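You operate a simulated robot arm through the tools that you are given. There is no shell and no other tool. Be economical: measure what you need, move in short steps, check, and stop when the job is done.

The job below is to be done with a simulated two-armed robot. You get a single attempt, and the scene is never put back.

TASK
Grease the top of the reel stand's spindle and close the tin again.
Fine: use the round brush and the grease tin; the brush goes back in its pot. A coat counts when it lies all over at full strength: go over it till it gets no stronger.

The check looks at the end state, three seconds after you hand in, the way a careful person would. Anything else that was tipped, shoved, dropped, spilled or broken makes it a failure.

THE ROBOT
Two 7-joint arms with two-finger parallel grippers on one trunk, on a base that drives. Base frame: it is fixed to the floor where the robot stands at the start and does not move with it; the origin is under the middle of the robot, x ahead of it, y to its left, z up; the surface under the hand at the start is at about z = 0.85. Units: m, rad, N and s.
The left shoulder is at the start at [0.07, 0.133, 1.251], the right one opposite. With the tool pointing down near the work surface each hand reaches from about 0.1 to 0.64 m from the robot's upright axis, wherever it stands, measured 20 degrees to its own side. Places, roughly: green table [0.6, -0.2, 0.8]; reel stand brake knob [0.5, -0.8, 0.9]; reel stand lever [0.4, -0.6, 0.9]; reel stand spindle [0.6, -0.7, 0.9]. Payload 1.57 kg a hand.
Tool frame (each hand has its own): the origin (TCP) lies between the finger pads and is the grasp point; the fingertips stand 0.03 m ahead of it; z points along the fingers, y is the line along which they close. The gripper opens to 0.08 m. The fingers are 0.017 m wide and 0.012 m thick; the gripper's body (0.04 by 0.082 m) begins 0.08 m behind the TCP.
Orientation is that of the tool frame in the base frame, as a unit quaternion [x, y, z, w]. With the fingers straight down and closing along the base's y, the tool's x points along the base's -x, its y along +y and its z along -z.

THE INTERFACE
- The arms move only by the tool move_arm. It takes "left_series", "right_series" or both (then of equal length, played together; a hand with none holds still); each is a list of rows, each an object (a shift or turn left out is 0, a gripper value left out holds the last) with "rot": the turn, a rotation vector about the tool's x, y, z in rad, a list of three; "dp": the shift along the tool's x, y, z in m, a list of three; "grip": the gripper command, from -1 (shut) to 1 (fully open), values between in proportion. In form: [{"rot": [ax, ay, az], "dp": [tx, ty, tz], "grip": grip}, ...]. A call has 1 to 10 rows; each row is the pose to reach, as a shift and turn from the pose commanded when the call began, along the tool's axes at that moment. A row lasts 0.2 s, in which the tool goes at most 0.05 m and 0.15 rad; a call with a longer step from one row to the next is refused whole, and so is a gripper value outside its range. A pose out of reach is approached as far as the arm can. The call stops where the force on the tool passes 60 N (or 10 N more than at its start, if that is more) or the arm is blocked; 0.2 s more then pass. Each finger travels about 0.153 m/s and halts on what it meets, pressing with about 34 N; the grip force reading is that of the motor and also rises with nothing between the fingers. The clock runs only during rows and for 0.2 s after the last one: add rows that repeat a pose to give the fingers time. The reply holds the time, the measured pose of the TCP, the force on the tool along the base axes, the opening and the grip force, in the units named above and with some noise, with the torque about the TCP (base axes, N m) and any sound that the robot's microphone picked up, and new pictures: "views" is both (left out), scene, wrist or none (wrist: the cameras of the hands that moved).
- Cameras (640 x 400 px; columns grow to the right, rows downward): "scene" is now at [0.1275, -0.0316, 1.4692]; the picture's right is [-0.37, -0.93, 0.00], its down [-0.63, 0.25, -0.73] and it looks along [0.68, -0.27, -0.68] (base axes); focal length 214 px, centre (320, 200). "left" rides on the left gripper at [0.072, 0.007, -0.122] in its tool frame; the picture's right is [-0.09, 1.00, 0.00], its down [-0.84, -0.08, -0.54] and it looks along [-0.54, -0.05, 0.84] (tool axes); focal length 238 px, centre (320, 200). "right" rides on the right gripper at [0.072, -0.007, -0.122] in its tool frame; the picture's right is [0.09, 1.00, 0.00], its down [-0.84, 0.08, -0.54] and it looks along [-0.54, 0.05, 0.84] (tool axes); focal length 238 px, centre (320, 200). There is no depth. A picture from a camera that has moved, and an enlarged one, comes with that camera's place and axes in the base frame and with its lens.
- raise_lower(by): slides the trunk up (or, below 0, down) by that many m; the arms and the scene camera ride with it, the base frame stays. It gives what a move gives, with no picture.
- base_move(legs): drives the robot by 1 to 6 legs, each [ahead, left, turn to the left] in m, m and rad, along the robot's own axes; the way and the turn of a leg run together, so that a leg with both is an arc; at most 1.5 m and 3.142 rad a leg. The arms and the cameras ride along, it lands a little off, and it stops where it bumps. It gives what a move gives, and a new picture of the scene camera.
- aim_head(pan, tilt): turns the head with the scene camera to pan (to the left, within 1.501 rad either way) and tilt (down, from -0.506 to 1.204), counted from straight ahead of the robot. It gives what a move gives, and a new picture of the scene camera.
- close_up(camera, box): a new picture of the part [left, top, right, bottom] of that camera's present view, enlarged. The clock stands still meanwhile.
- close_job(): hands the job in; it is judged then, once.

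Go step by step. Nothing tells you exact positions but the pictures and the camera data: compare them with the known pose of the tool, close in by small moves and look again before you grip or let go. The budget is 120 turns and 260 pictures, counting those below and the enlarged ones. Unless the task says otherwise, let go and move clear before handing in, and close with one line.

The tools are called after "Call:" as a command line: name --argument value ..., lists and objects as JSON in quotes. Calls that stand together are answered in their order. move_arm: Moves the arms, as the interface text tells. Its arguments: {"type":"object","properties":{"left_series":{"type":"array","items":{"type":"object","properties":{"rot":{"type":"array","items":{"type":"number"}},"dp":{"type":"array","items":{"type":"number"}},"grip":{"type":"number"}}}},"right_series":{"type":"array","items":{"type":"object","properties":{"rot":{"type":"array","items":{"type":"number"}},"dp":{"type":"array","items":{"type":"number"}},"grip":{"type":"number"}}}},"views":{"type":"string","enum":["both","scene","wrist","none"]}},"required":[]} The other tools are called the same way: raise_lower (by) slides the trunk up or down; base_move (legs) drives the base; aim_head (pan, tilt) turns the head that bears the scene camera; close_up (camera, box) takes an enlarged picture of a part of a camera's view; close_job () hands the job in.

At the start:

```text
time_s: 0.0
left_tcp_pos: [0.3892, -0.0107, 1.3629]
left_tcp_rot: [-0.001, 1.0, -0.001, 0.0]
left_wrist_force: [0.4, 0.5, 0.4]
left_ft_torque: [0.01, 0.0, 0.0]
left_gripper_width: 0.0801
left_gripper_force: 0.1
right_tcp_pos: [0.341, -0.4084, 1.3447]
right_tcp_rot: [0.0, 1.0, 0.0, 0.0]
right_wrist_force: [-0.1, 0.0, 0.4]
right_ft_torque: [0.0, -0.05, -0.02]
right_gripper_width: 0.0801
right_gripper_force: 0.1
trunk travel left (down, up): [-0.825, 0.115]
robot x, y, heading: [-0.0024, 0.0004, 0.002]
head pan, tilt: [-0.382, 0.745]
```

scene: 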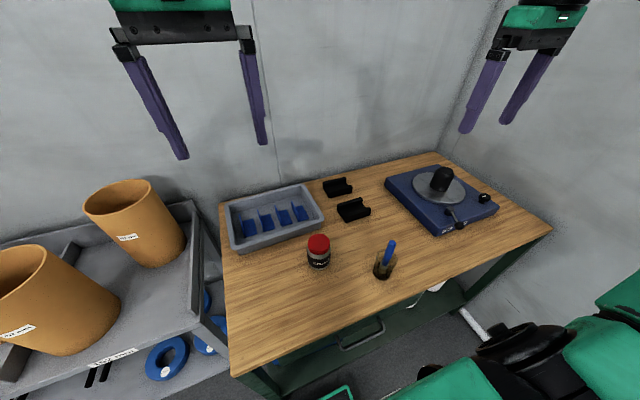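
right: 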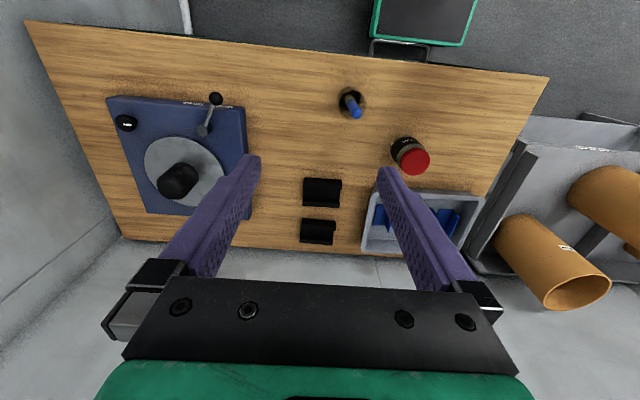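
left: 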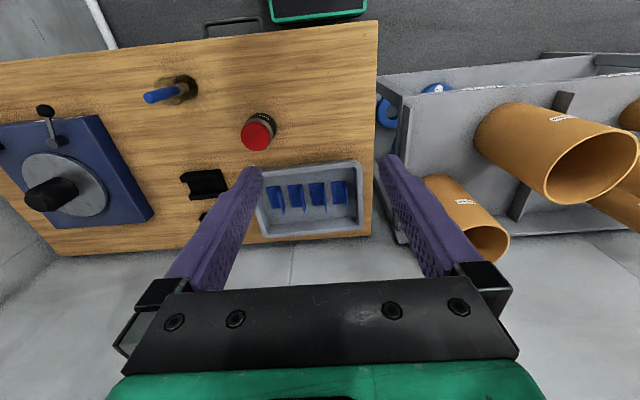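

I see a green table with a tray, a red-lidded tin, a pot with a blue-handled brush, and the reel stand with a black spindle. I'll look closer at these first.

Call:
close_up --camera "scene" --box '[280, 220, 420, 300]'

Call:
close_up --camera "scene" --box '[380, 150, 520, 240]'

Call:
close_up --camera "right" --box '[300, 70, 460, 190]'

Call:
close_up --camera "right" --box '[100, 80, 260, 220]'

```text
4.57 times, centred on (350, 260) of scene
camera zoom: at [0.1275, -0.0316, 1.4692], right [-0.37, -0.93, 0.0], down [-0.63, 0.25, -0.73], along [0.68, -0.27, -0.68], focal length 980 px, centre (183, -74)
```

zoom: 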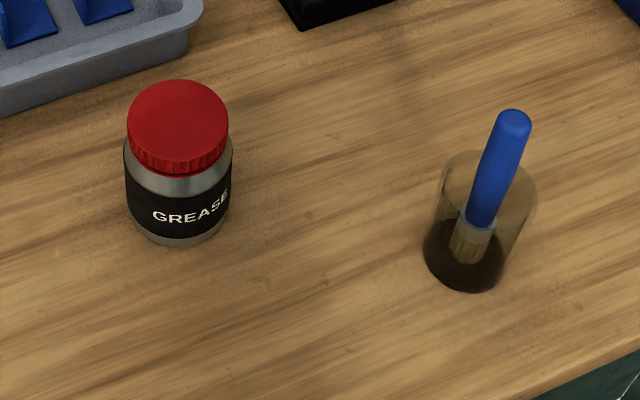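

```text
4.44 times, centred on (450, 195) of scene
camera zoom: at [0.1275, -0.0316, 1.4692], right [-0.37, -0.93, 0.0], down [-0.63, 0.25, -0.73], along [0.68, -0.27, -0.68], focal length 953 px, centre (-258, 222)
```

zoom: 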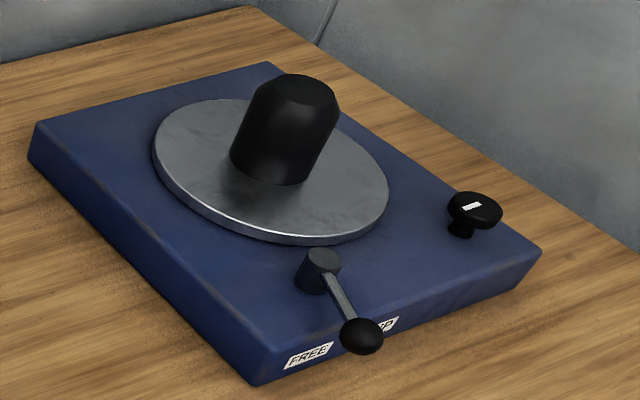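

```text
3.33 times, centred on (380, 130) of right
camera zoom: at [0.2705, -0.4158, 1.467], right [-0.09, 1.0, 0.0], down [0.84, 0.08, 0.54], along [0.54, 0.05, -0.84], focal length 794 px, centre (120, 433)
```

zoom: 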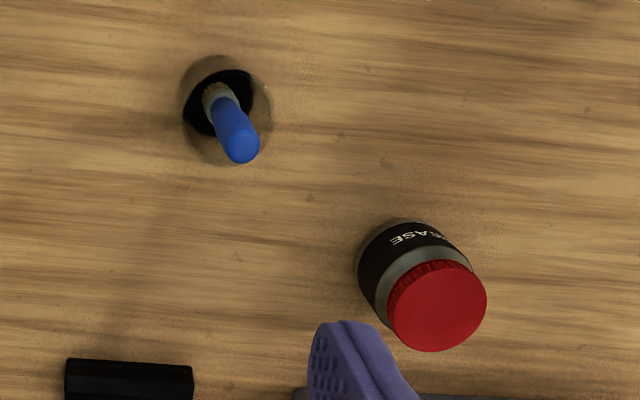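

```text
2.86 times, centred on (180, 150) of right
camera zoom: at [0.2705, -0.4158, 1.467], right [-0.09, 1.0, 0.0], down [0.84, 0.08, 0.54], along [0.54, 0.05, -0.84], focal length 681 px, centre (720, 343)
```

zoom: 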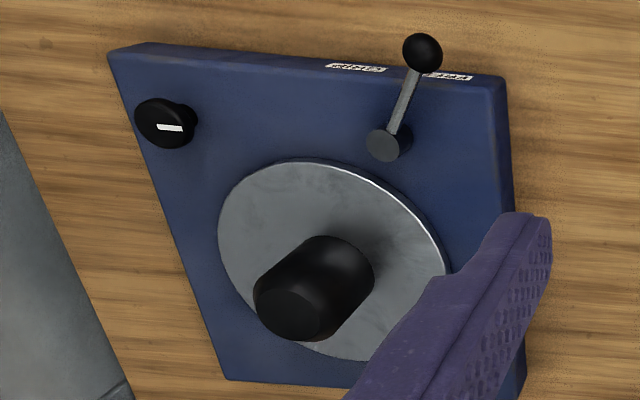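

The tin lid's top is about (0.481, -0.170, 0.944), the pot about (0.37, -0.33), and the spindle top about (0.57, -0.73, 1.0), with the table at about 0.855. I'm bringing the right hand over the tin and the left hand aside.

Call:
move_arm --right_series '[{"dp": [-0.014, 0.026, 0.033]}, {"dp": [-0.028, 0.052, 0.066]}, {"dp": [-0.044, 0.076, 0.096]}, {"dp": [-0.06, 0.1, 0.126]}, {"dp": [-0.076, 0.126, 0.156]}, {"dp": [-0.092, 0.152, 0.186]}, {"dp": [-0.108, 0.178, 0.216]}, {"dp": [-0.124, 0.208, 0.242]}, {"dp": [-0.14, 0.238, 0.265]}, {"dp": [-0.14, 0.238, 0.265]}]' --left_series '[{"dp": [0, 0.03, 0]}, {"dp": [0, 0.06, 0]}, {"dp": [0, 0.09, 0]}, {"dp": [0, 0.12, 0]}, {"dp": [0, 0.15, 0]}, {"dp": [0, 0.18, 0]}, {"dp": [0, 0.2, 0]}, {"dp": [0, 0.2, 0]}, {"dp": [0, 0.2, 0]}, {"dp": [0, 0.2, 0]}]' --views "both"

```text
time_s: 2.2
left_tcp_pos: [0.3884, 0.1891, 1.3624]
left_tcp_rot: [0.0, 1.0, -0.001, 0.0]
left_wrist_force: [0.6, -0.2, -0.3]
left_ft_torque: [-0.02, -0.03, 0.01]
left_gripper_width: 0.08
left_gripper_force: 0.1
right_tcp_pos: [0.4799, -0.1694, 1.0796]
right_tcp_rot: [0.0, 1.0, 0.0, 0.001]
right_wrist_force: [-0.5, -0.4, 0.0]
right_ft_torque: [0.01, 0.0, -0.02]
right_gripper_width: 0.0799
right_gripper_force: 0.1
trunk travel left (down, up): [-0.825, 0.115]
robot x, y, heading: [0.002, -0.002, -0.003]
head pan, tilt: [-0.382, 0.745]
camera scene: at [0.1268, -0.032, 1.4693], right [-0.37, -0.93, 0.0], down [-0.63, 0.25, -0.73], along [0.68, -0.27, -0.68], focal length 214 px, centre (320, 200)
camera right: at [0.4096, -0.1768, 1.2014], right [-0.09, 1.0, 0.0], down [0.84, 0.08, 0.54], along [0.54, 0.05, -0.84], focal length 238 px, centre (320, 200)
camera left: at [0.3172, 0.1947, 1.4853], right [0.09, 1.0, 0.0], down [0.84, -0.08, 0.54], along [0.54, -0.05, -0.84], focal length 238 px, centre (320, 200)
```

scene: 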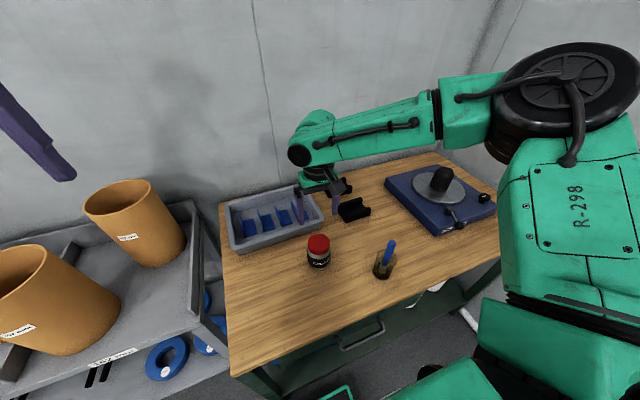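
right: 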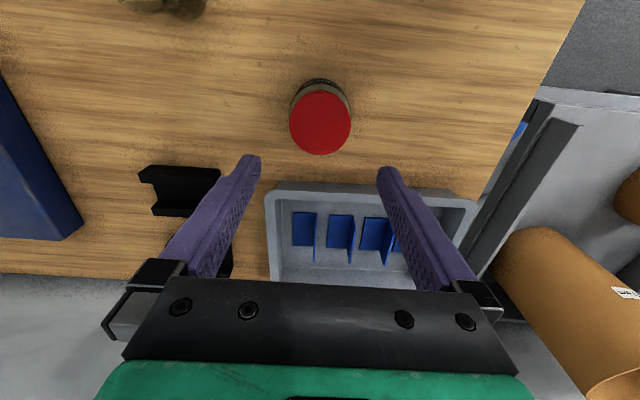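
left: 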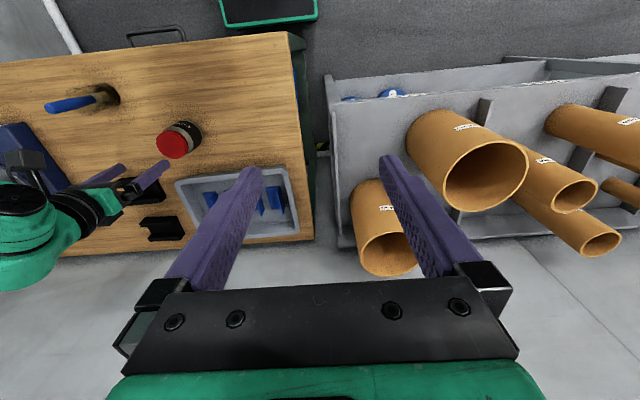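

The lid is centred under the right hand and about 65 mm wide. I'm descending to straddle it.

Call:
move_arm --right_series '[{"dp": [0.001, -0.001, 0.04]}, {"dp": [0.001, -0.001, 0.08]}, {"dp": [0.001, -0.001, 0.11]}, {"dp": [0.001, -0.001, 0.127]}, {"dp": [0.001, -0.001, 0.127]}]' --views "both"

Call:
close_up --camera "scene" --box '[270, 190, 380, 280]'

```text
time_s: 3.4
left_tcp_pos: [0.3896, 0.189, 1.3635]
left_tcp_rot: [0.0, 1.0, 0.0, -0.001]
left_wrist_force: [0.0, 0.0, 0.7]
left_ft_torque: [0.02, -0.01, 0.01]
left_gripper_width: 0.08
left_gripper_force: 0.1
right_tcp_pos: [0.4797, -0.1698, 0.953]
right_tcp_rot: [0.0, 1.0, -0.001, 0.001]
right_wrist_force: [-0.6, -0.7, -0.7]
right_ft_torque: [-0.03, 0.01, 0.02]
right_gripper_width: 0.0799
right_gripper_force: 0.0
trunk travel left (down, up): [-0.825, 0.115]
robot x, y, heading: [0.0011, 0.0, 0.001]
head pan, tilt: [-0.382, 0.745]
camera scene: at [0.1275, -0.0316, 1.4692], right [-0.37, -0.93, 0.0], down [-0.63, 0.25, -0.73], along [0.68, -0.27, -0.68], focal length 214 px, centre (320, 200)
camera right: at [0.4087, -0.1774, 1.0748], right [-0.09, 1.0, 0.0], down [0.84, 0.08, 0.54], along [0.54, 0.05, -0.84], focal length 238 px, centre (320, 200)
```

scene: 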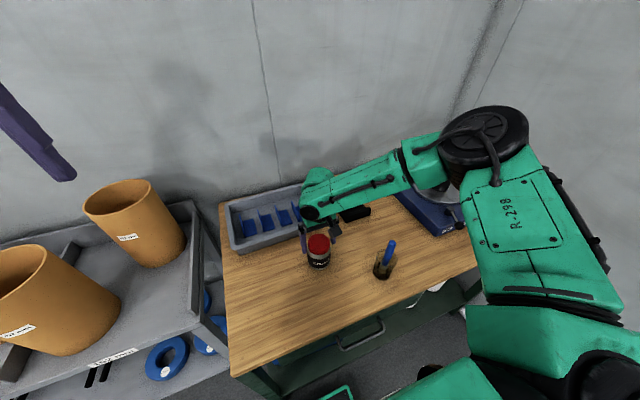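
right: 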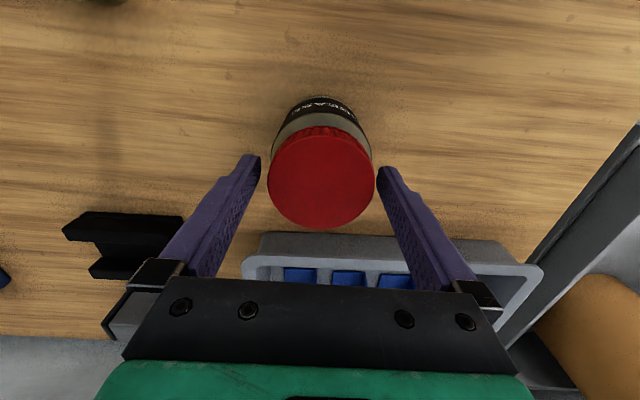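

```text
4.44 times, centred on (325, 235) of scene
camera zoom: at [0.1275, -0.0316, 1.4692], right [-0.37, -0.93, 0.0], down [-0.63, 0.25, -0.73], along [0.68, -0.27, -0.68], focal length 953 px, centre (298, 44)
```

zoom: 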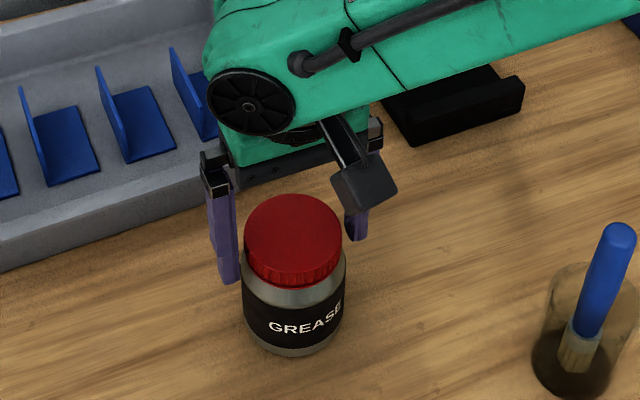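

The fingers straddle the lid well, so I'm closing on it.

Call:
move_arm --right_series '[{"dp": [0.001, 0, 0], "grip": 0.4}, {"dp": [0.001, 0, 0], "grip": 0.4}, {"dp": [0.001, 0, 0], "grip": 0.4}]' --views "wrist"

```text
time_s: 4.2
left_tcp_pos: [0.3891, 0.19, 1.3635]
left_tcp_rot: [-0.001, 1.0, 0.0, 0.001]
left_wrist_force: [-0.5, -0.2, 0.0]
left_ft_torque: [0.0, 0.01, 0.02]
left_gripper_width: 0.0797
left_gripper_force: 0.1
right_tcp_pos: [0.48, -0.1694, 0.9534]
right_tcp_rot: [0.001, 1.0, 0.0, 0.0]
right_wrist_force: [1.7, 0.9, 3.2]
right_ft_torque: [-0.03, -0.11, 0.02]
right_gripper_width: 0.0666
right_gripper_force: 34.3
trunk travel left (down, up): [-0.825, 0.115]
robot x, y, heading: [-0.0023, 0.0041, -0.001]
head pan, tilt: [-0.382, 0.745]
camera right: at [0.4084, -0.1774, 1.0751], right [-0.09, 1.0, 0.0], down [0.84, 0.08, 0.54], along [0.54, 0.05, -0.84], focal length 238 px, centre (320, 200)
```

right: 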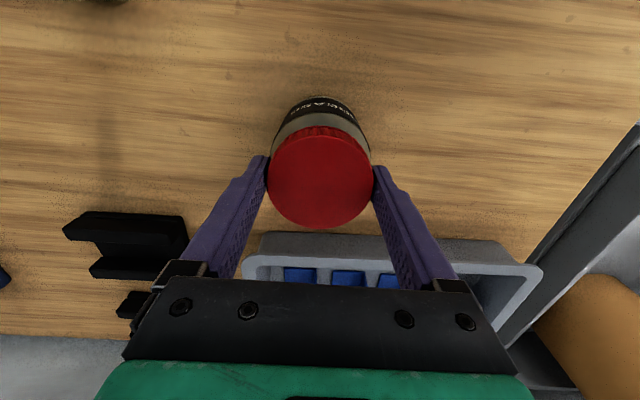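

The lid is held at 66.6 mm. I'm trying a small counter-clockwise turn (seen from above), watching torque and label.

Call:
move_arm --right_series '[{"rot": [0, 0, -0.12]}, {"rot": [0, 0, -0.24]}, {"rot": [0, 0, -0.36]}, {"rot": [0, 0, -0.36]}]' --views "wrist"

Call:
close_up --camera "scene" --box '[270, 190, 380, 280]'

```text
time_s: 5.2
left_tcp_pos: [0.3875, 0.1886, 1.3636]
left_tcp_rot: [-0.001, 1.0, 0.0, 0.0]
left_wrist_force: [-0.2, 0.0, 0.2]
left_ft_torque: [-0.04, -0.02, 0.0]
left_gripper_width: 0.08
left_gripper_force: 0.1
right_tcp_pos: [0.4795, -0.1704, 0.9529]
right_tcp_rot: [-0.18, 0.984, 0.0, -0.001]
right_wrist_force: [-1.5, -0.4, 2.7]
right_ft_torque: [-0.15, 0.14, -0.01]
right_gripper_width: 0.0661
right_gripper_force: 33.8
trunk travel left (down, up): [-0.825, 0.115]
robot x, y, heading: [-0.0018, 0.0019, -0.003]
head pan, tilt: [-0.382, 0.745]
camera right: at [0.4143, -0.2032, 1.0752], right [-0.44, 0.9, 0.0], down [0.76, 0.37, 0.54], along [0.49, 0.24, -0.84], focal length 238 px, centre (320, 200)
```

right: 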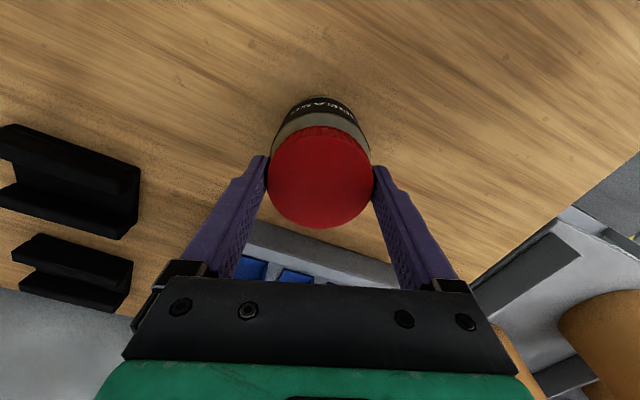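

```text
4.44 times, centred on (325, 235) of scene
camera zoom: at [0.1263, -0.0315, 1.4693], right [-0.37, -0.93, 0.0], down [-0.63, 0.25, -0.74], along [0.68, -0.27, -0.68], focal length 953 px, centre (298, 44)
```

zoom: 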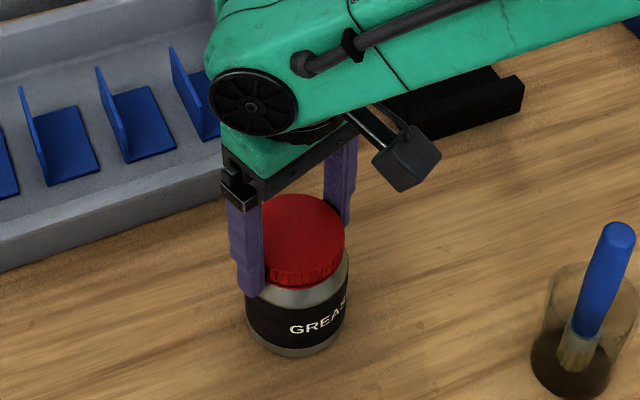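

The whole tin turns with the lid, so the other hand must hold the body. I'm releasing, backing the right hand up, and starting to bring the left hand in with a yaw toward the tin.

Call:
move_arm --right_series '[{"grip": 1}, {"grip": 1}, {"dp": [0, 0, -0.03], "grip": 1}, {"dp": [0, 0, -0.07], "grip": 1}, {"dp": [0, 0, -0.1], "rot": [0, 0, 0.12], "grip": 1}, {"dp": [0, 0, -0.1], "rot": [0, 0, 0.24], "grip": 1}, {"dp": [0, 0, -0.1], "rot": [0, 0, 0.36], "grip": 1}, {"dp": [0, 0, -0.1], "rot": [0, 0, 0.36], "grip": 1}, {"dp": [0, 0, -0.1], "rot": [0, 0, 0.36], "grip": 1}]' --left_series '[{"dp": [0.001, -0.021, 0.033], "rot": [0, 0, 0.131]}, {"dp": [0.002, -0.042, 0.066], "rot": [0, 0, 0.262]}, {"dp": [0.003, -0.063, 0.099], "rot": [0, 0, 0.393]}, {"dp": [0.004, -0.084, 0.132], "rot": [0, 0, 0.524]}, {"dp": [0.005, -0.105, 0.165], "rot": [0, 0, 0.654]}, {"dp": [0.006, -0.126, 0.198], "rot": [0, 0, 0.785]}, {"dp": [0.007, -0.147, 0.231], "rot": [0, 0, 0.916]}, {"dp": [0.009, -0.17, 0.263], "rot": [0, 0, 1.047]}, {"dp": [0.009, -0.17, 0.263], "rot": [0, 0, 1.047]}]' --views "scene"

```text
time_s: 7.2
left_tcp_pos: [0.3775, 0.0196, 1.1011]
left_tcp_rot: [0.501, 0.866, 0.001, 0.0]
left_wrist_force: [-1.2, -0.1, -0.1]
left_ft_torque: [-0.01, -0.01, -0.01]
left_gripper_width: 0.08
left_gripper_force: 0.0
right_tcp_pos: [0.4806, -0.1695, 1.0533]
right_tcp_rot: [0.0, 1.0, 0.0, 0.0]
right_wrist_force: [-0.9, -1.7, -0.2]
right_ft_torque: [0.0, 0.01, -0.01]
right_gripper_width: 0.0801
right_gripper_force: 0.1
trunk travel left (down, up): [-0.825, 0.115]
robot x, y, heading: [0.001, -0.0017, -0.002]
head pan, tilt: [-0.382, 0.745]
camera scene: at [0.1273, -0.0312, 1.4693], right [-0.37, -0.93, 0.0], down [-0.63, 0.25, -0.73], along [0.68, -0.27, -0.68], focal length 214 px, centre (320, 200)
```

scene: 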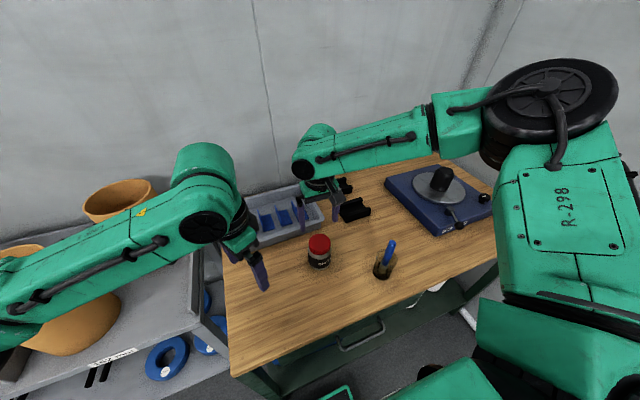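

The left hand is yawed correctly. I'm now pitching its fingers up to 35° below horizontal and moving to the pre-approach.

Call:
move_arm --left_series '[{"dp": [-0.014, -0.001, 0.02], "rot": [0, -0.137, 0]}, {"dp": [-0.028, -0.002, 0.04], "rot": [0, -0.274, 0]}, {"dp": [-0.042, -0.003, 0.06], "rot": [0, -0.411, 0]}, {"dp": [-0.056, -0.004, 0.08], "rot": [0, -0.548, 0]}, {"dp": [-0.07, -0.005, 0.1], "rot": [0, -0.685, 0]}, {"dp": [-0.085, -0.006, 0.12], "rot": [0, -0.822, 0]}, {"dp": [-0.1, -0.007, 0.139], "rot": [0, -0.96, 0]}, {"dp": [-0.1, -0.007, 0.139], "rot": [0, -0.96, 0]}]' --views "both"

Call:
close_up --camera "scene" --box '[210, 180, 370, 290]'

```text
time_s: 9.0
left_tcp_pos: [0.4251, -0.0718, 0.9619]
left_tcp_rot: [0.444, 0.767, -0.231, 0.401]
left_wrist_force: [0.5, 0.2, -0.8]
left_ft_torque: [-0.02, 0.0, 0.0]
left_gripper_width: 0.0801
left_gripper_force: 0.1
right_tcp_pos: [0.48, -0.1704, 1.0532]
right_tcp_rot: [0.0, 1.0, 0.0, 0.0]
right_wrist_force: [0.1, 0.5, -0.4]
right_ft_torque: [0.01, 0.03, 0.0]
right_gripper_width: 0.08
right_gripper_force: 0.1
trunk travel left (down, up): [-0.825, 0.115]
robot x, y, heading: [0.0011, -0.0015, -0.001]
head pan, tilt: [-0.382, 0.745]
camera scene: at [0.1276, -0.0315, 1.4692], right [-0.37, -0.93, 0.0], down [-0.63, 0.25, -0.73], along [0.68, -0.27, -0.68], focal length 214 px, centre (320, 200)
camera left: at [0.3614, 0.0539, 0.9713], right [0.89, 0.45, 0.08], down [-0.05, -0.07, 1.0], along [0.46, -0.89, -0.04], focal length 238 px, centre (320, 200)
```

scene: 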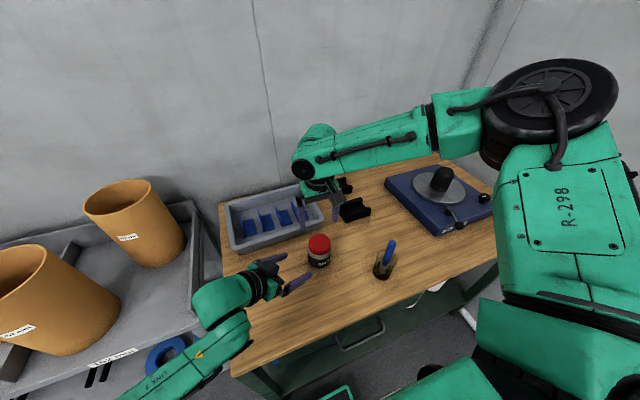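
left: 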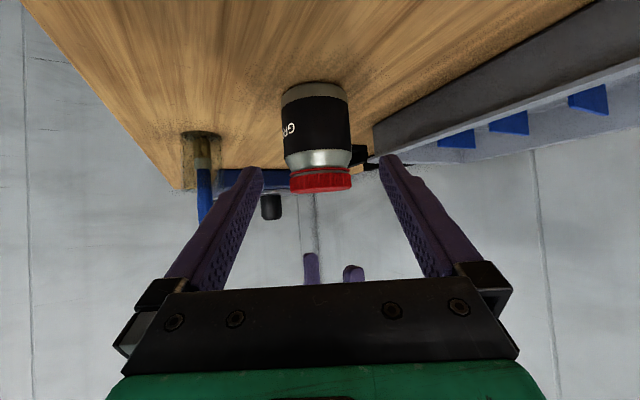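

```text
3.64 times, centred on (290, 235) of scene
camera zoom: at [0.1276, -0.0315, 1.4692], right [-0.37, -0.93, 0.0], down [-0.63, 0.25, -0.73], along [0.68, -0.27, -0.68], focal length 780 px, centre (429, 73)
```

zoom: 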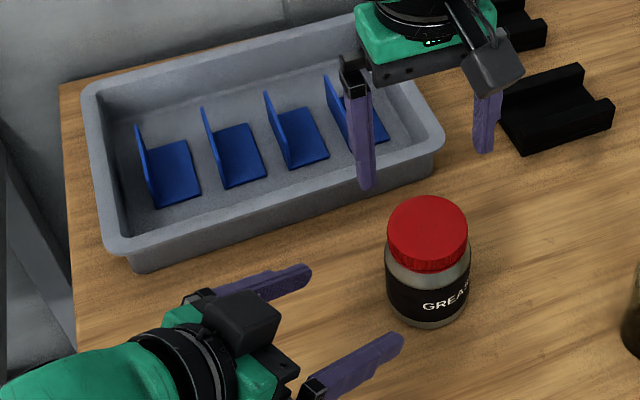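

The tin is nearly centred between the left fingers, about 3 mm off to tool −y. I'm correcting and advancing most of the way, then I'll check.

Call:
move_arm --left_series '[{"dp": [0, -0.003, 0.02]}, {"dp": [0, -0.003, 0.045]}, {"dp": [0, -0.003, 0.065]}, {"dp": [0, -0.003, 0.08]}, {"dp": [0, -0.003, 0.08]}]' --views "wrist"

Call:
close_up --camera "scene" --box '[250, 200, 370, 280]'

```text
time_s: 10.2
left_tcp_pos: [0.456, -0.1294, 0.9156]
left_tcp_rot: [0.443, 0.768, -0.232, 0.401]
left_wrist_force: [0.4, 0.2, -0.1]
left_ft_torque: [-0.01, 0.0, 0.0]
left_gripper_width: 0.0801
left_gripper_force: 0.1
right_tcp_pos: [0.4801, -0.171, 1.0538]
right_tcp_rot: [0.0, 1.0, 0.001, 0.0]
right_wrist_force: [0.6, 0.3, 0.3]
right_ft_torque: [0.0, 0.01, 0.02]
right_gripper_width: 0.08
right_gripper_force: 0.0
trunk travel left (down, up): [-0.825, 0.115]
robot x, y, heading: [-0.0007, -0.0015, 0.003]
head pan, tilt: [-0.382, 0.745]
camera left: at [0.391, -0.0048, 0.9268], right [0.89, 0.45, 0.08], down [-0.05, -0.07, 1.0], along [0.46, -0.89, -0.04], focal length 238 px, centre (320, 200)
```

left: 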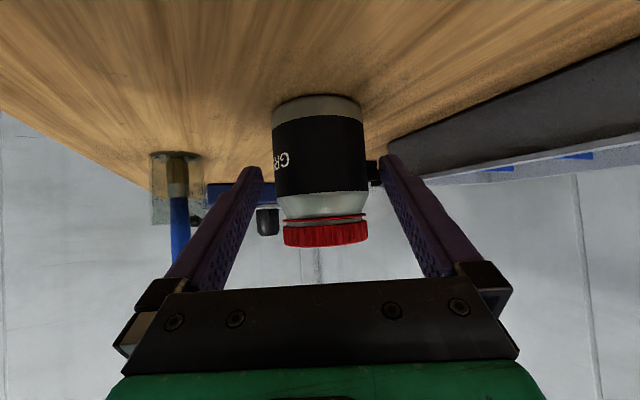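

```text
5.00 times, centred on (310, 240) of scene
camera zoom: at [0.1275, -0.0314, 1.4692], right [-0.37, -0.93, 0.0], down [-0.63, 0.25, -0.73], along [0.68, -0.27, -0.68], focal length 1072 px, centre (370, 0)
```

zoom: 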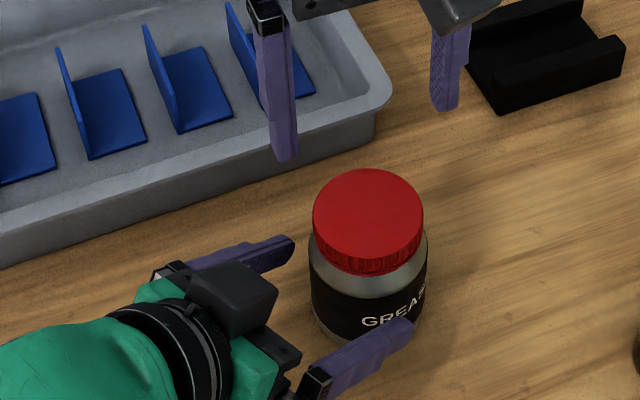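

The tin is centred now. I'm sliding in the last 43 mm and closing the left hand on the body.

Call:
move_arm --left_series '[{"dp": [0, 0, 0.015]}, {"dp": [0, 0, 0.03]}, {"dp": [0, 0, 0.043]}, {"dp": [0, 0, 0.043]}, {"dp": [0, 0, 0.043], "grip": 0.6}, {"dp": [0, 0, 0.043], "grip": 0.6}]' --views "wrist"

Call:
close_up --camera "scene" --box '[250, 200, 370, 280]'

```text
time_s: 11.6
left_tcp_pos: [0.4737, -0.1593, 0.8911]
left_tcp_rot: [0.444, 0.768, -0.232, 0.399]
left_wrist_force: [0.0, -1.9, 0.1]
left_ft_torque: [0.06, -0.07, 0.01]
left_gripper_width: 0.0694
left_gripper_force: 33.9
right_tcp_pos: [0.4795, -0.1697, 1.0535]
right_tcp_rot: [0.0, 1.0, 0.0, 0.0]
right_wrist_force: [0.6, 0.6, 0.2]
right_ft_torque: [-0.01, 0.04, -0.04]
right_gripper_width: 0.0801
right_gripper_force: 0.0
trunk travel left (down, up): [-0.825, 0.115]
robot x, y, heading: [0.0028, -0.0009, -0.001]
head pan, tilt: [-0.382, 0.745]
camera left: at [0.4089, -0.0345, 0.9022], right [0.89, 0.45, 0.08], down [-0.05, -0.07, 1.0], along [0.46, -0.89, -0.04], focal length 238 px, centre (320, 200)
```

left: 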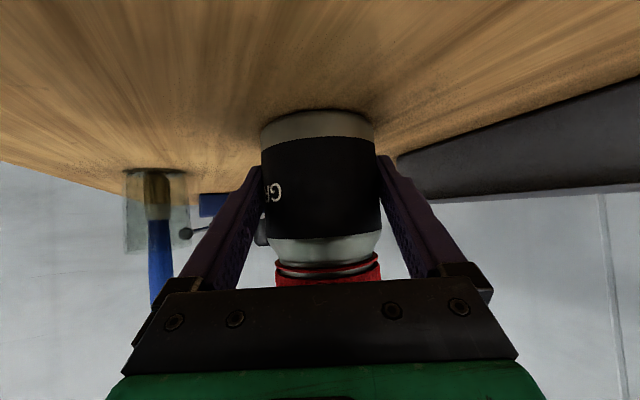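

```text
5.00 times, centred on (310, 240) of scene
camera zoom: at [0.1277, -0.032, 1.4692], right [-0.37, -0.93, 0.0], down [-0.63, 0.25, -0.73], along [0.68, -0.27, -0.68], focal length 1072 px, centre (370, 0)
```

zoom: 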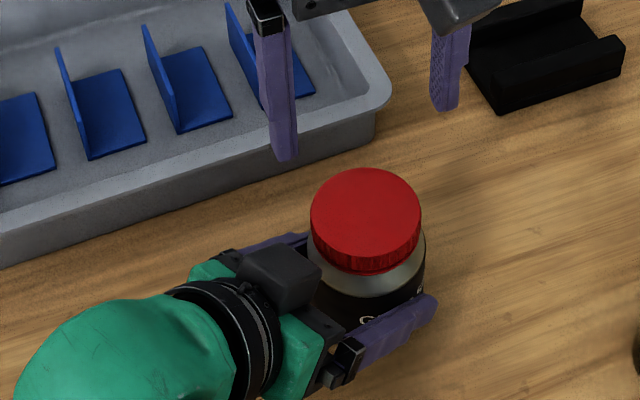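

The left hand holds the body firmly. I'm lowering the right hand back onto the lid.

Call:
move_arm --right_series '[{"dp": [-0.001, 0, 0.03]}, {"dp": [-0.002, 0, 0.06]}, {"dp": [-0.002, 0, 0.085]}, {"dp": [-0.002, 0, 0.096]}, {"dp": [-0.002, 0, 0.096]}, {"dp": [-0.002, 0, 0.096], "grip": 0.4}, {"dp": [-0.002, 0, 0.096], "grip": 0.4}]' --views "wrist"

Call:
close_up --camera "scene" --box '[250, 190, 370, 280]'

```text
time_s: 13.2
left_tcp_pos: [0.4717, -0.1596, 0.8915]
left_tcp_rot: [0.444, 0.768, -0.231, 0.399]
left_wrist_force: [2.2, -11.3, -0.2]
left_ft_torque: [0.54, 0.17, -0.12]
left_gripper_width: 0.0695
left_gripper_force: 34.3
right_tcp_pos: [0.4832, -0.1702, 0.9558]
right_tcp_rot: [-0.001, 1.0, 0.001, 0.0]
right_wrist_force: [-3.1, 11.5, -0.1]
right_ft_torque: [0.28, 0.07, -0.01]
right_gripper_width: 0.0629
right_gripper_force: 34.0
trunk travel left (down, up): [-0.825, 0.115]
robot x, y, heading: [-0.0006, 0.0051, -0.002]
head pan, tilt: [-0.382, 0.745]
camera right: at [0.4115, -0.1788, 1.0785], right [-0.09, 1.0, 0.0], down [0.84, 0.08, 0.54], along [0.54, 0.05, -0.84], focal length 238 px, centre (320, 200)
```

right: 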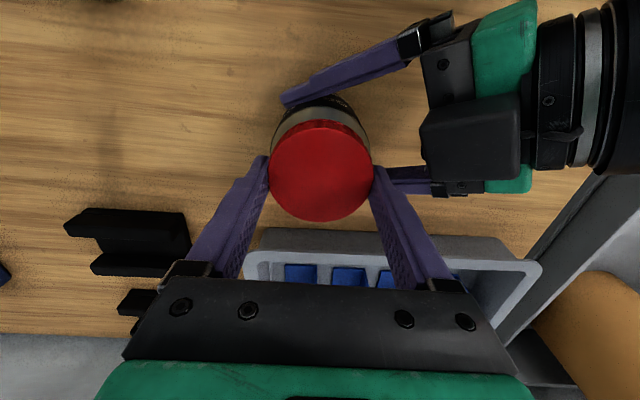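

```text
4.44 times, centred on (310, 235) of scene
camera zoom: at [0.1283, -0.0319, 1.4691], right [-0.37, -0.93, 0.0], down [-0.63, 0.25, -0.73], along [0.68, -0.27, -0.68], focal length 953 px, centre (364, 44)
```

zoom: 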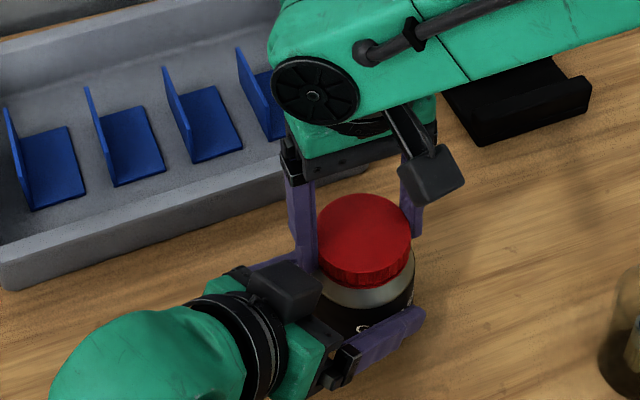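

Lid diameter is 63 mm and the grip is good. I'm unscrewing counter-clockwise now.

Call:
move_arm --right_series '[{"dp": [0, 0.0015, 0], "rot": [0, 0, -0.1]}, {"dp": [0, 0.0015, 0], "rot": [0, 0, -0.2]}, {"dp": [0, 0.0015, 0], "rot": [0, 0, -0.3]}, {"dp": [0, 0.0015, 0], "rot": [0, 0, -0.4]}, {"dp": [0, 0.0015, 0], "rot": [0, 0, -0.5]}, {"dp": [0, 0.0015, 0], "rot": [0, 0, -0.5]}]' --views "wrist"

Call:
close_up --camera "scene" --box '[250, 190, 370, 280]'

```text
time_s: 14.6
left_tcp_pos: [0.4702, -0.161, 0.8911]
left_tcp_rot: [0.445, 0.767, -0.232, 0.399]
left_wrist_force: [-19.0, -25.8, -3.1]
left_ft_torque: [0.22, -0.87, -0.05]
left_gripper_width: 0.0701
left_gripper_force: 33.8
right_tcp_pos: [0.4832, -0.1668, 0.9586]
right_tcp_rot: [-0.25, 0.968, 0.004, 0.005]
right_wrist_force: [17.8, 23.2, 10.6]
right_ft_torque: [1.01, -0.22, -0.38]
right_gripper_width: 0.0618
right_gripper_force: 34.0
trunk travel left (down, up): [-0.825, 0.115]
robot x, y, heading: [-0.0017, 0.0004, 0.004]
head pan, tilt: [-0.382, 0.745]
camera right: at [0.4231, -0.21, 1.0795], right [-0.56, 0.83, 0.0], down [0.69, 0.47, 0.55], along [0.46, 0.31, -0.83], focal length 238 px, centre (320, 200)
```

right: 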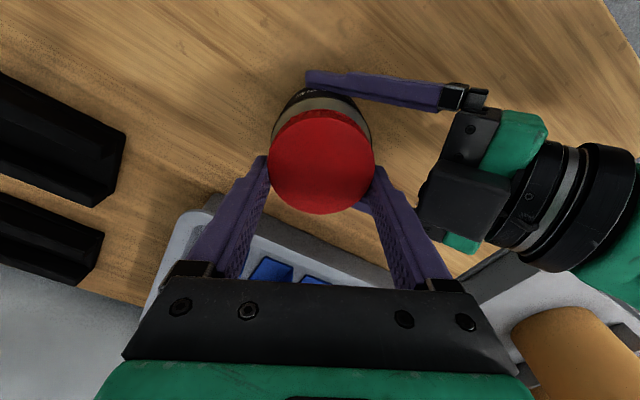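

```text
4.44 times, centred on (310, 235) of scene
camera zoom: at [0.1267, -0.0323, 1.4693], right [-0.37, -0.93, 0.0], down [-0.63, 0.25, -0.73], along [0.68, -0.27, -0.68], focal length 953 px, centre (364, 44)
```

zoom: 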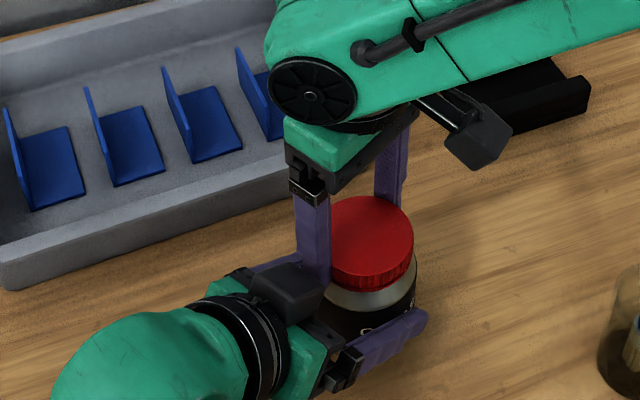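

The lid seems to turn while the body stays and is pushing upward, so it's a thread. I'll relieve the side load by shifting the right hand slightly and continue turning with a slight lift.

Call:
move_arm --right_series '[{"dp": [-0.002, 0.001, -0.001]}, {"dp": [-0.002, 0.001, -0.001], "rot": [0, 0, -0.1]}, {"dp": [-0.002, 0.001, -0.002], "rot": [0, 0, -0.2]}, {"dp": [-0.002, 0.001, -0.002], "rot": [0, 0, -0.3]}, {"dp": [-0.002, 0.001, -0.003], "rot": [0, 0, -0.4]}, {"dp": [-0.002, 0.001, -0.003], "rot": [0, 0, -0.5]}, {"dp": [-0.002, 0.001, -0.003], "rot": [0, 0, -0.5]}]' --views "wrist"

Call:
close_up --camera "left" --box '[220, 100, 420, 300]'

```text
time_s: 16.2
left_tcp_pos: [0.4731, -0.1585, 0.8906]
left_tcp_rot: [0.444, 0.767, -0.232, 0.4]
left_wrist_force: [-7.9, -17.8, -0.1]
left_ft_torque: [0.42, -0.73, -0.23]
left_gripper_width: 0.0691
left_gripper_force: 33.8
right_tcp_pos: [0.4835, -0.1672, 0.9601]
right_tcp_rot: [-0.48, 0.877, 0.001, 0.001]
right_wrist_force: [8.2, 17.5, -2.0]
right_ft_torque: [0.72, 0.08, -0.03]
right_gripper_width: 0.0615
right_gripper_force: 34.1
trunk travel left (down, up): [-0.825, 0.115]
robot x, y, heading: [-0.002, -0.0012, 0.002]
head pan, tilt: [-0.382, 0.745]
camera right: at [0.4511, -0.233, 1.0818], right [-0.89, 0.46, 0.0], down [0.38, 0.75, 0.54], along [0.25, 0.48, -0.84], focal length 238 px, centre (320, 200)
```

right: 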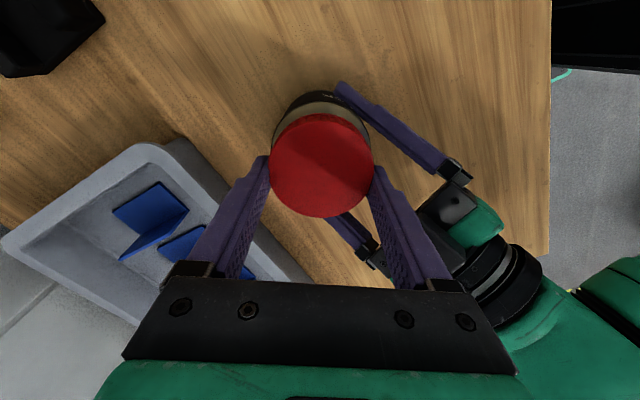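

```text
2.00 times, centred on (320, 200) of left
camera zoom: at [0.4095, -0.034, 0.9023], right [0.89, 0.45, 0.08], down [-0.05, -0.07, 1.0], along [0.46, -0.89, -0.04], focal length 477 px, centre (320, 200)
```

zoom: 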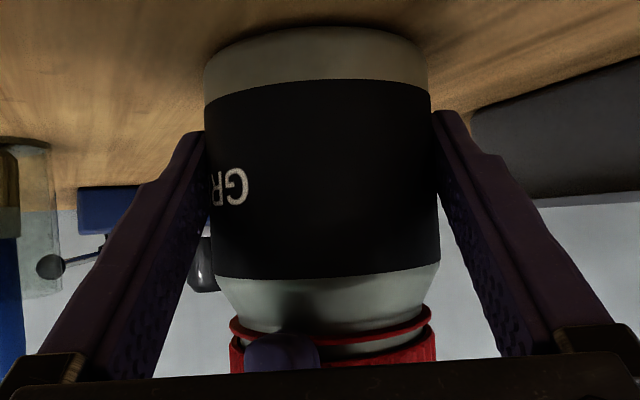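

The lid is turning with little torque and the body label is nearly still. I'm continuing while trimming the side force.

Call:
move_arm --right_series '[{"dp": [-0.0015, 0, 0]}, {"dp": [-0.0015, 0, -0.001], "rot": [0, 0, -0.12]}, {"dp": [-0.0015, 0, -0.001], "rot": [0, 0, -0.24]}, {"dp": [-0.0015, 0, -0.002], "rot": [0, 0, -0.36]}, {"dp": [-0.0015, 0, -0.002], "rot": [0, 0, -0.48]}, {"dp": [-0.0015, 0, -0.002], "rot": [0, 0, -0.6]}, {"dp": [-0.0015, 0, -0.003], "rot": [0, 0, -0.72]}, {"dp": [-0.0015, 0, -0.003], "rot": [0, 0, -0.84]}, {"dp": [-0.0015, 0, -0.003], "rot": [0, 0, -0.84]}]' --views "wrist"

Call:
close_up --camera "left" --box '[220, 100, 420, 300]'

```text
time_s: 18.2
left_tcp_pos: [0.4742, -0.1574, 0.8916]
left_tcp_rot: [0.444, 0.768, -0.23, 0.4]
left_wrist_force: [23.7, -2.1, 6.1]
left_ft_torque: [0.06, 0.9, 0.22]
left_gripper_width: 0.0691
left_gripper_force: 34.1
right_tcp_pos: [0.4817, -0.1665, 0.9613]
right_tcp_rot: [0.796, -0.605, -0.004, 0.003]
right_wrist_force: [-23.0, 3.3, -8.8]
right_ft_torque: [0.16, 0.69, -0.03]
right_gripper_width: 0.0617
right_gripper_force: 34.2
trunk travel left (down, up): [-0.825, 0.115]
robot x, y, heading: [-0.0043, -0.0006, 0.003]
head pan, tilt: [-0.382, 0.745]
camera right: at [0.5093, -0.2353, 1.0835], right [-0.94, -0.35, 0.01], down [-0.29, 0.79, 0.54], along [-0.2, 0.51, -0.84], focal length 238 px, centre (320, 200)
```

right: 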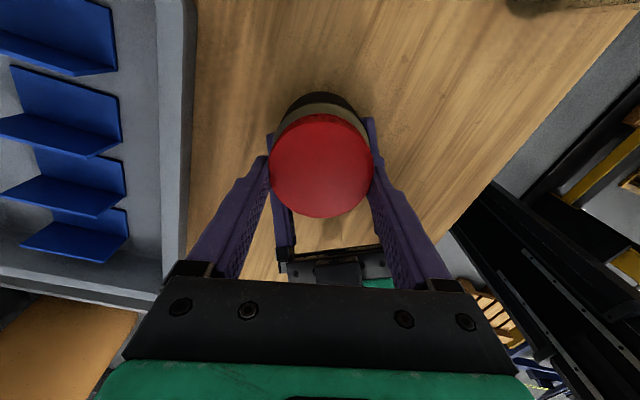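

```text
2.00 times, centred on (320, 200) of left
camera zoom: at [0.4105, -0.0334, 0.9025], right [0.89, 0.45, 0.08], down [-0.05, -0.07, 1.0], along [0.46, -0.89, -0.04], focal length 477 px, centre (320, 200)
```

zoom: 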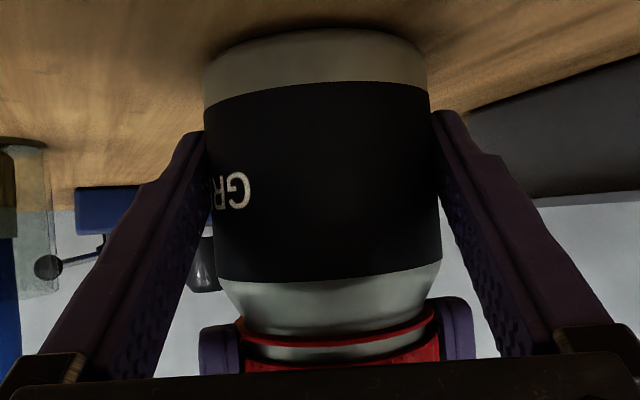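

The lid has turned about 1.8 rad and still holds on the thread. I'm releasing and winding the hand back for another bite.

Call:
move_arm --right_series '[{"grip": 1}, {"grip": 1}, {"rot": [0, 0, 0.14]}, {"rot": [0, 0, 0.28]}, {"rot": [0, 0, 0.42]}, {"rot": [0, 0, 0.56]}, {"rot": [0, 0, 0.7]}, {"rot": [0, 0, 0.84]}, {"rot": [0, 0, 0.98]}, {"rot": [0, 0, 1.12]}]' --views "none"

Call:
move_arm --right_series '[{"rot": [0, 0, 0.14]}, {"rot": [0, 0, 0.28]}, {"rot": [0, 0, 0.42]}, {"rot": [0, 0, 0.56]}, {"rot": [0, 0, 0.7]}, {"rot": [0, 0, 0.84]}, {"rot": [0, 0, 0.84]}]' --views "both"

Call:
close_up --camera "scene" --box '[250, 190, 370, 280]'

```text
time_s: 20.4
left_tcp_pos: [0.4724, -0.1585, 0.8917]
left_tcp_rot: [0.443, 0.768, -0.23, 0.401]
left_wrist_force: [-1.9, 0.5, 1.4]
left_ft_torque: [-0.61, -0.05, -0.19]
left_gripper_width: 0.0688
left_gripper_force: 33.8
right_tcp_pos: [0.4841, -0.1665, 0.9627]
right_tcp_rot: [-0.351, 0.936, 0.0, 0.001]
right_wrist_force: [-0.4, -3.2, 2.3]
right_ft_torque: [0.11, 0.04, 0.13]
right_gripper_width: 0.0787
right_gripper_force: 0.1
trunk travel left (down, up): [-0.825, 0.115]
robot x, y, heading: [-0.0029, -0.0003, -0.002]
head pan, tilt: [-0.382, 0.745]
```

```text
time_s: 22.0
left_tcp_pos: [0.4726, -0.1585, 0.8908]
left_tcp_rot: [0.444, 0.768, -0.231, 0.4]
left_wrist_force: [-0.9, 0.1, 1.2]
left_ft_torque: [-0.11, -0.07, -0.06]
left_gripper_width: 0.0687
left_gripper_force: 33.5
right_tcp_pos: [0.4842, -0.1658, 0.9638]
right_tcp_rot: [0.061, 0.998, 0.0, 0.0]
right_wrist_force: [-0.9, 0.2, 0.2]
right_ft_torque: [-0.06, 0.01, 0.03]
right_gripper_width: 0.0799
right_gripper_force: 0.1
trunk travel left (down, up): [-0.825, 0.115]
robot x, y, heading: [-0.0021, 0.0025, 0.003]
head pan, tilt: [-0.382, 0.745]
camera scene: at [0.1269, -0.0314, 1.4693], right [-0.37, -0.93, 0.0], down [-0.63, 0.25, -0.73], along [0.68, -0.27, -0.68], focal length 214 px, centre (320, 200)
camera right: at [0.4121, -0.1649, 1.0853], right [0.03, 1.0, 0.0], down [0.84, -0.02, 0.54], along [0.54, -0.02, -0.84], focal length 238 px, centre (320, 200)
```

scene: 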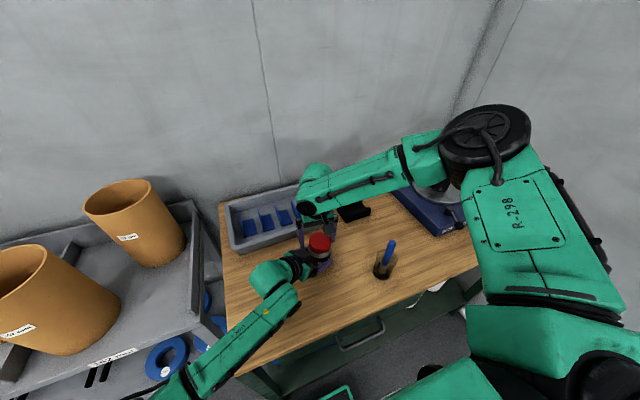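
right: 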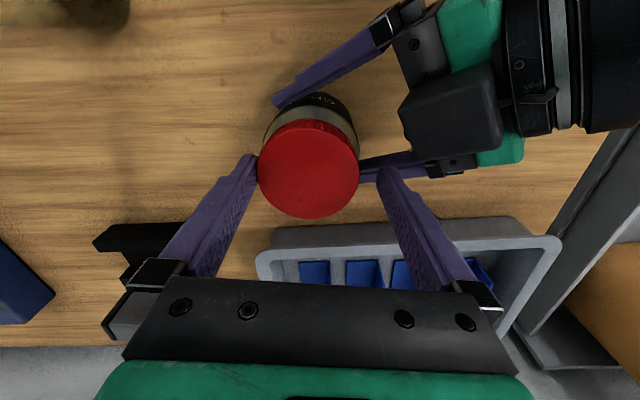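

```text
4.44 times, centred on (310, 235) of scene
camera zoom: at [0.1269, -0.0314, 1.4693], right [-0.37, -0.93, 0.0], down [-0.63, 0.25, -0.73], along [0.68, -0.27, -0.68], focal length 953 px, centre (364, 44)
```

zoom: 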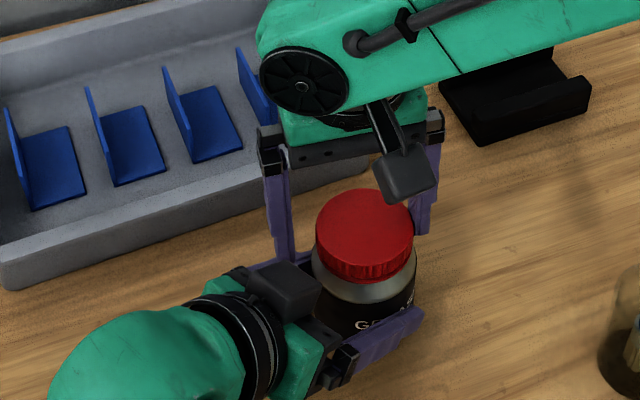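

The lid now sits about 7 mm off the right hand's centre (mostly −y), per the wrist camera. I'm recentring and lowering a little before gripping.

Call:
move_arm --right_series '[{"dp": [0.002, -0.003, 0.002]}, {"dp": [0.0045, -0.0065, 0.005]}, {"dp": [0.0045, -0.0065, 0.005]}]' --views "wrist"

Call:
close_up --camera "left" --box '[220, 100, 420, 300]'

```text
time_s: 22.8
left_tcp_pos: [0.4729, -0.1596, 0.8919]
left_tcp_rot: [0.443, 0.768, -0.231, 0.4]
left_wrist_force: [-1.5, -0.3, 0.8]
left_ft_torque: [-0.08, 0.0, -0.07]
left_gripper_width: 0.0687
left_gripper_force: 33.8
right_tcp_pos: [0.4785, -0.1721, 0.9576]
right_tcp_rot: [0.06, 0.998, 0.0, 0.0]
right_wrist_force: [0.8, -0.7, 0.5]
right_ft_torque: [-0.02, -0.03, -0.04]
right_gripper_width: 0.0799
right_gripper_force: 0.1
trunk travel left (down, up): [-0.825, 0.115]
robot x, y, heading: [-0.0003, 0.0038, -0.001]
head pan, tilt: [-0.382, 0.745]
camera right: at [0.4072, -0.1712, 1.08], right [0.03, 1.0, 0.0], down [0.84, -0.02, 0.54], along [0.54, -0.01, -0.84], focal length 238 px, centre (320, 200)
```

right: 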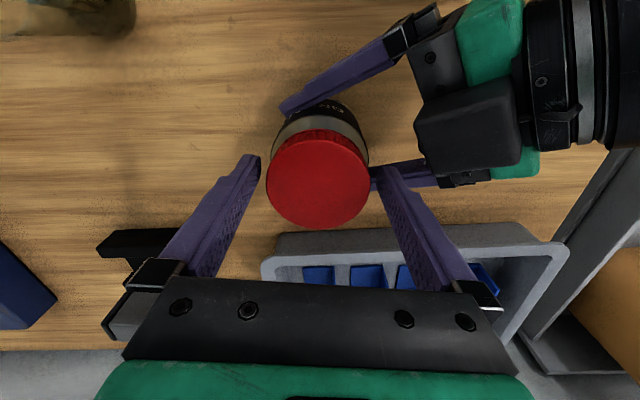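

```text
2.00 times, centred on (320, 200) of left
camera zoom: at [0.4086, -0.034, 0.9023], right [0.89, 0.45, 0.08], down [-0.05, -0.07, 1.0], along [0.46, -0.89, -0.04], focal length 477 px, centre (320, 200)
```

zoom: 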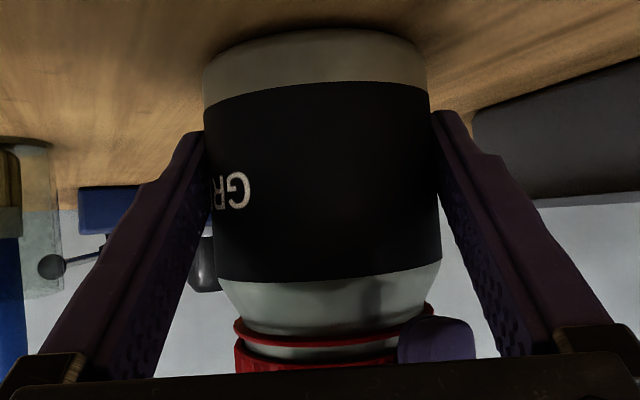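

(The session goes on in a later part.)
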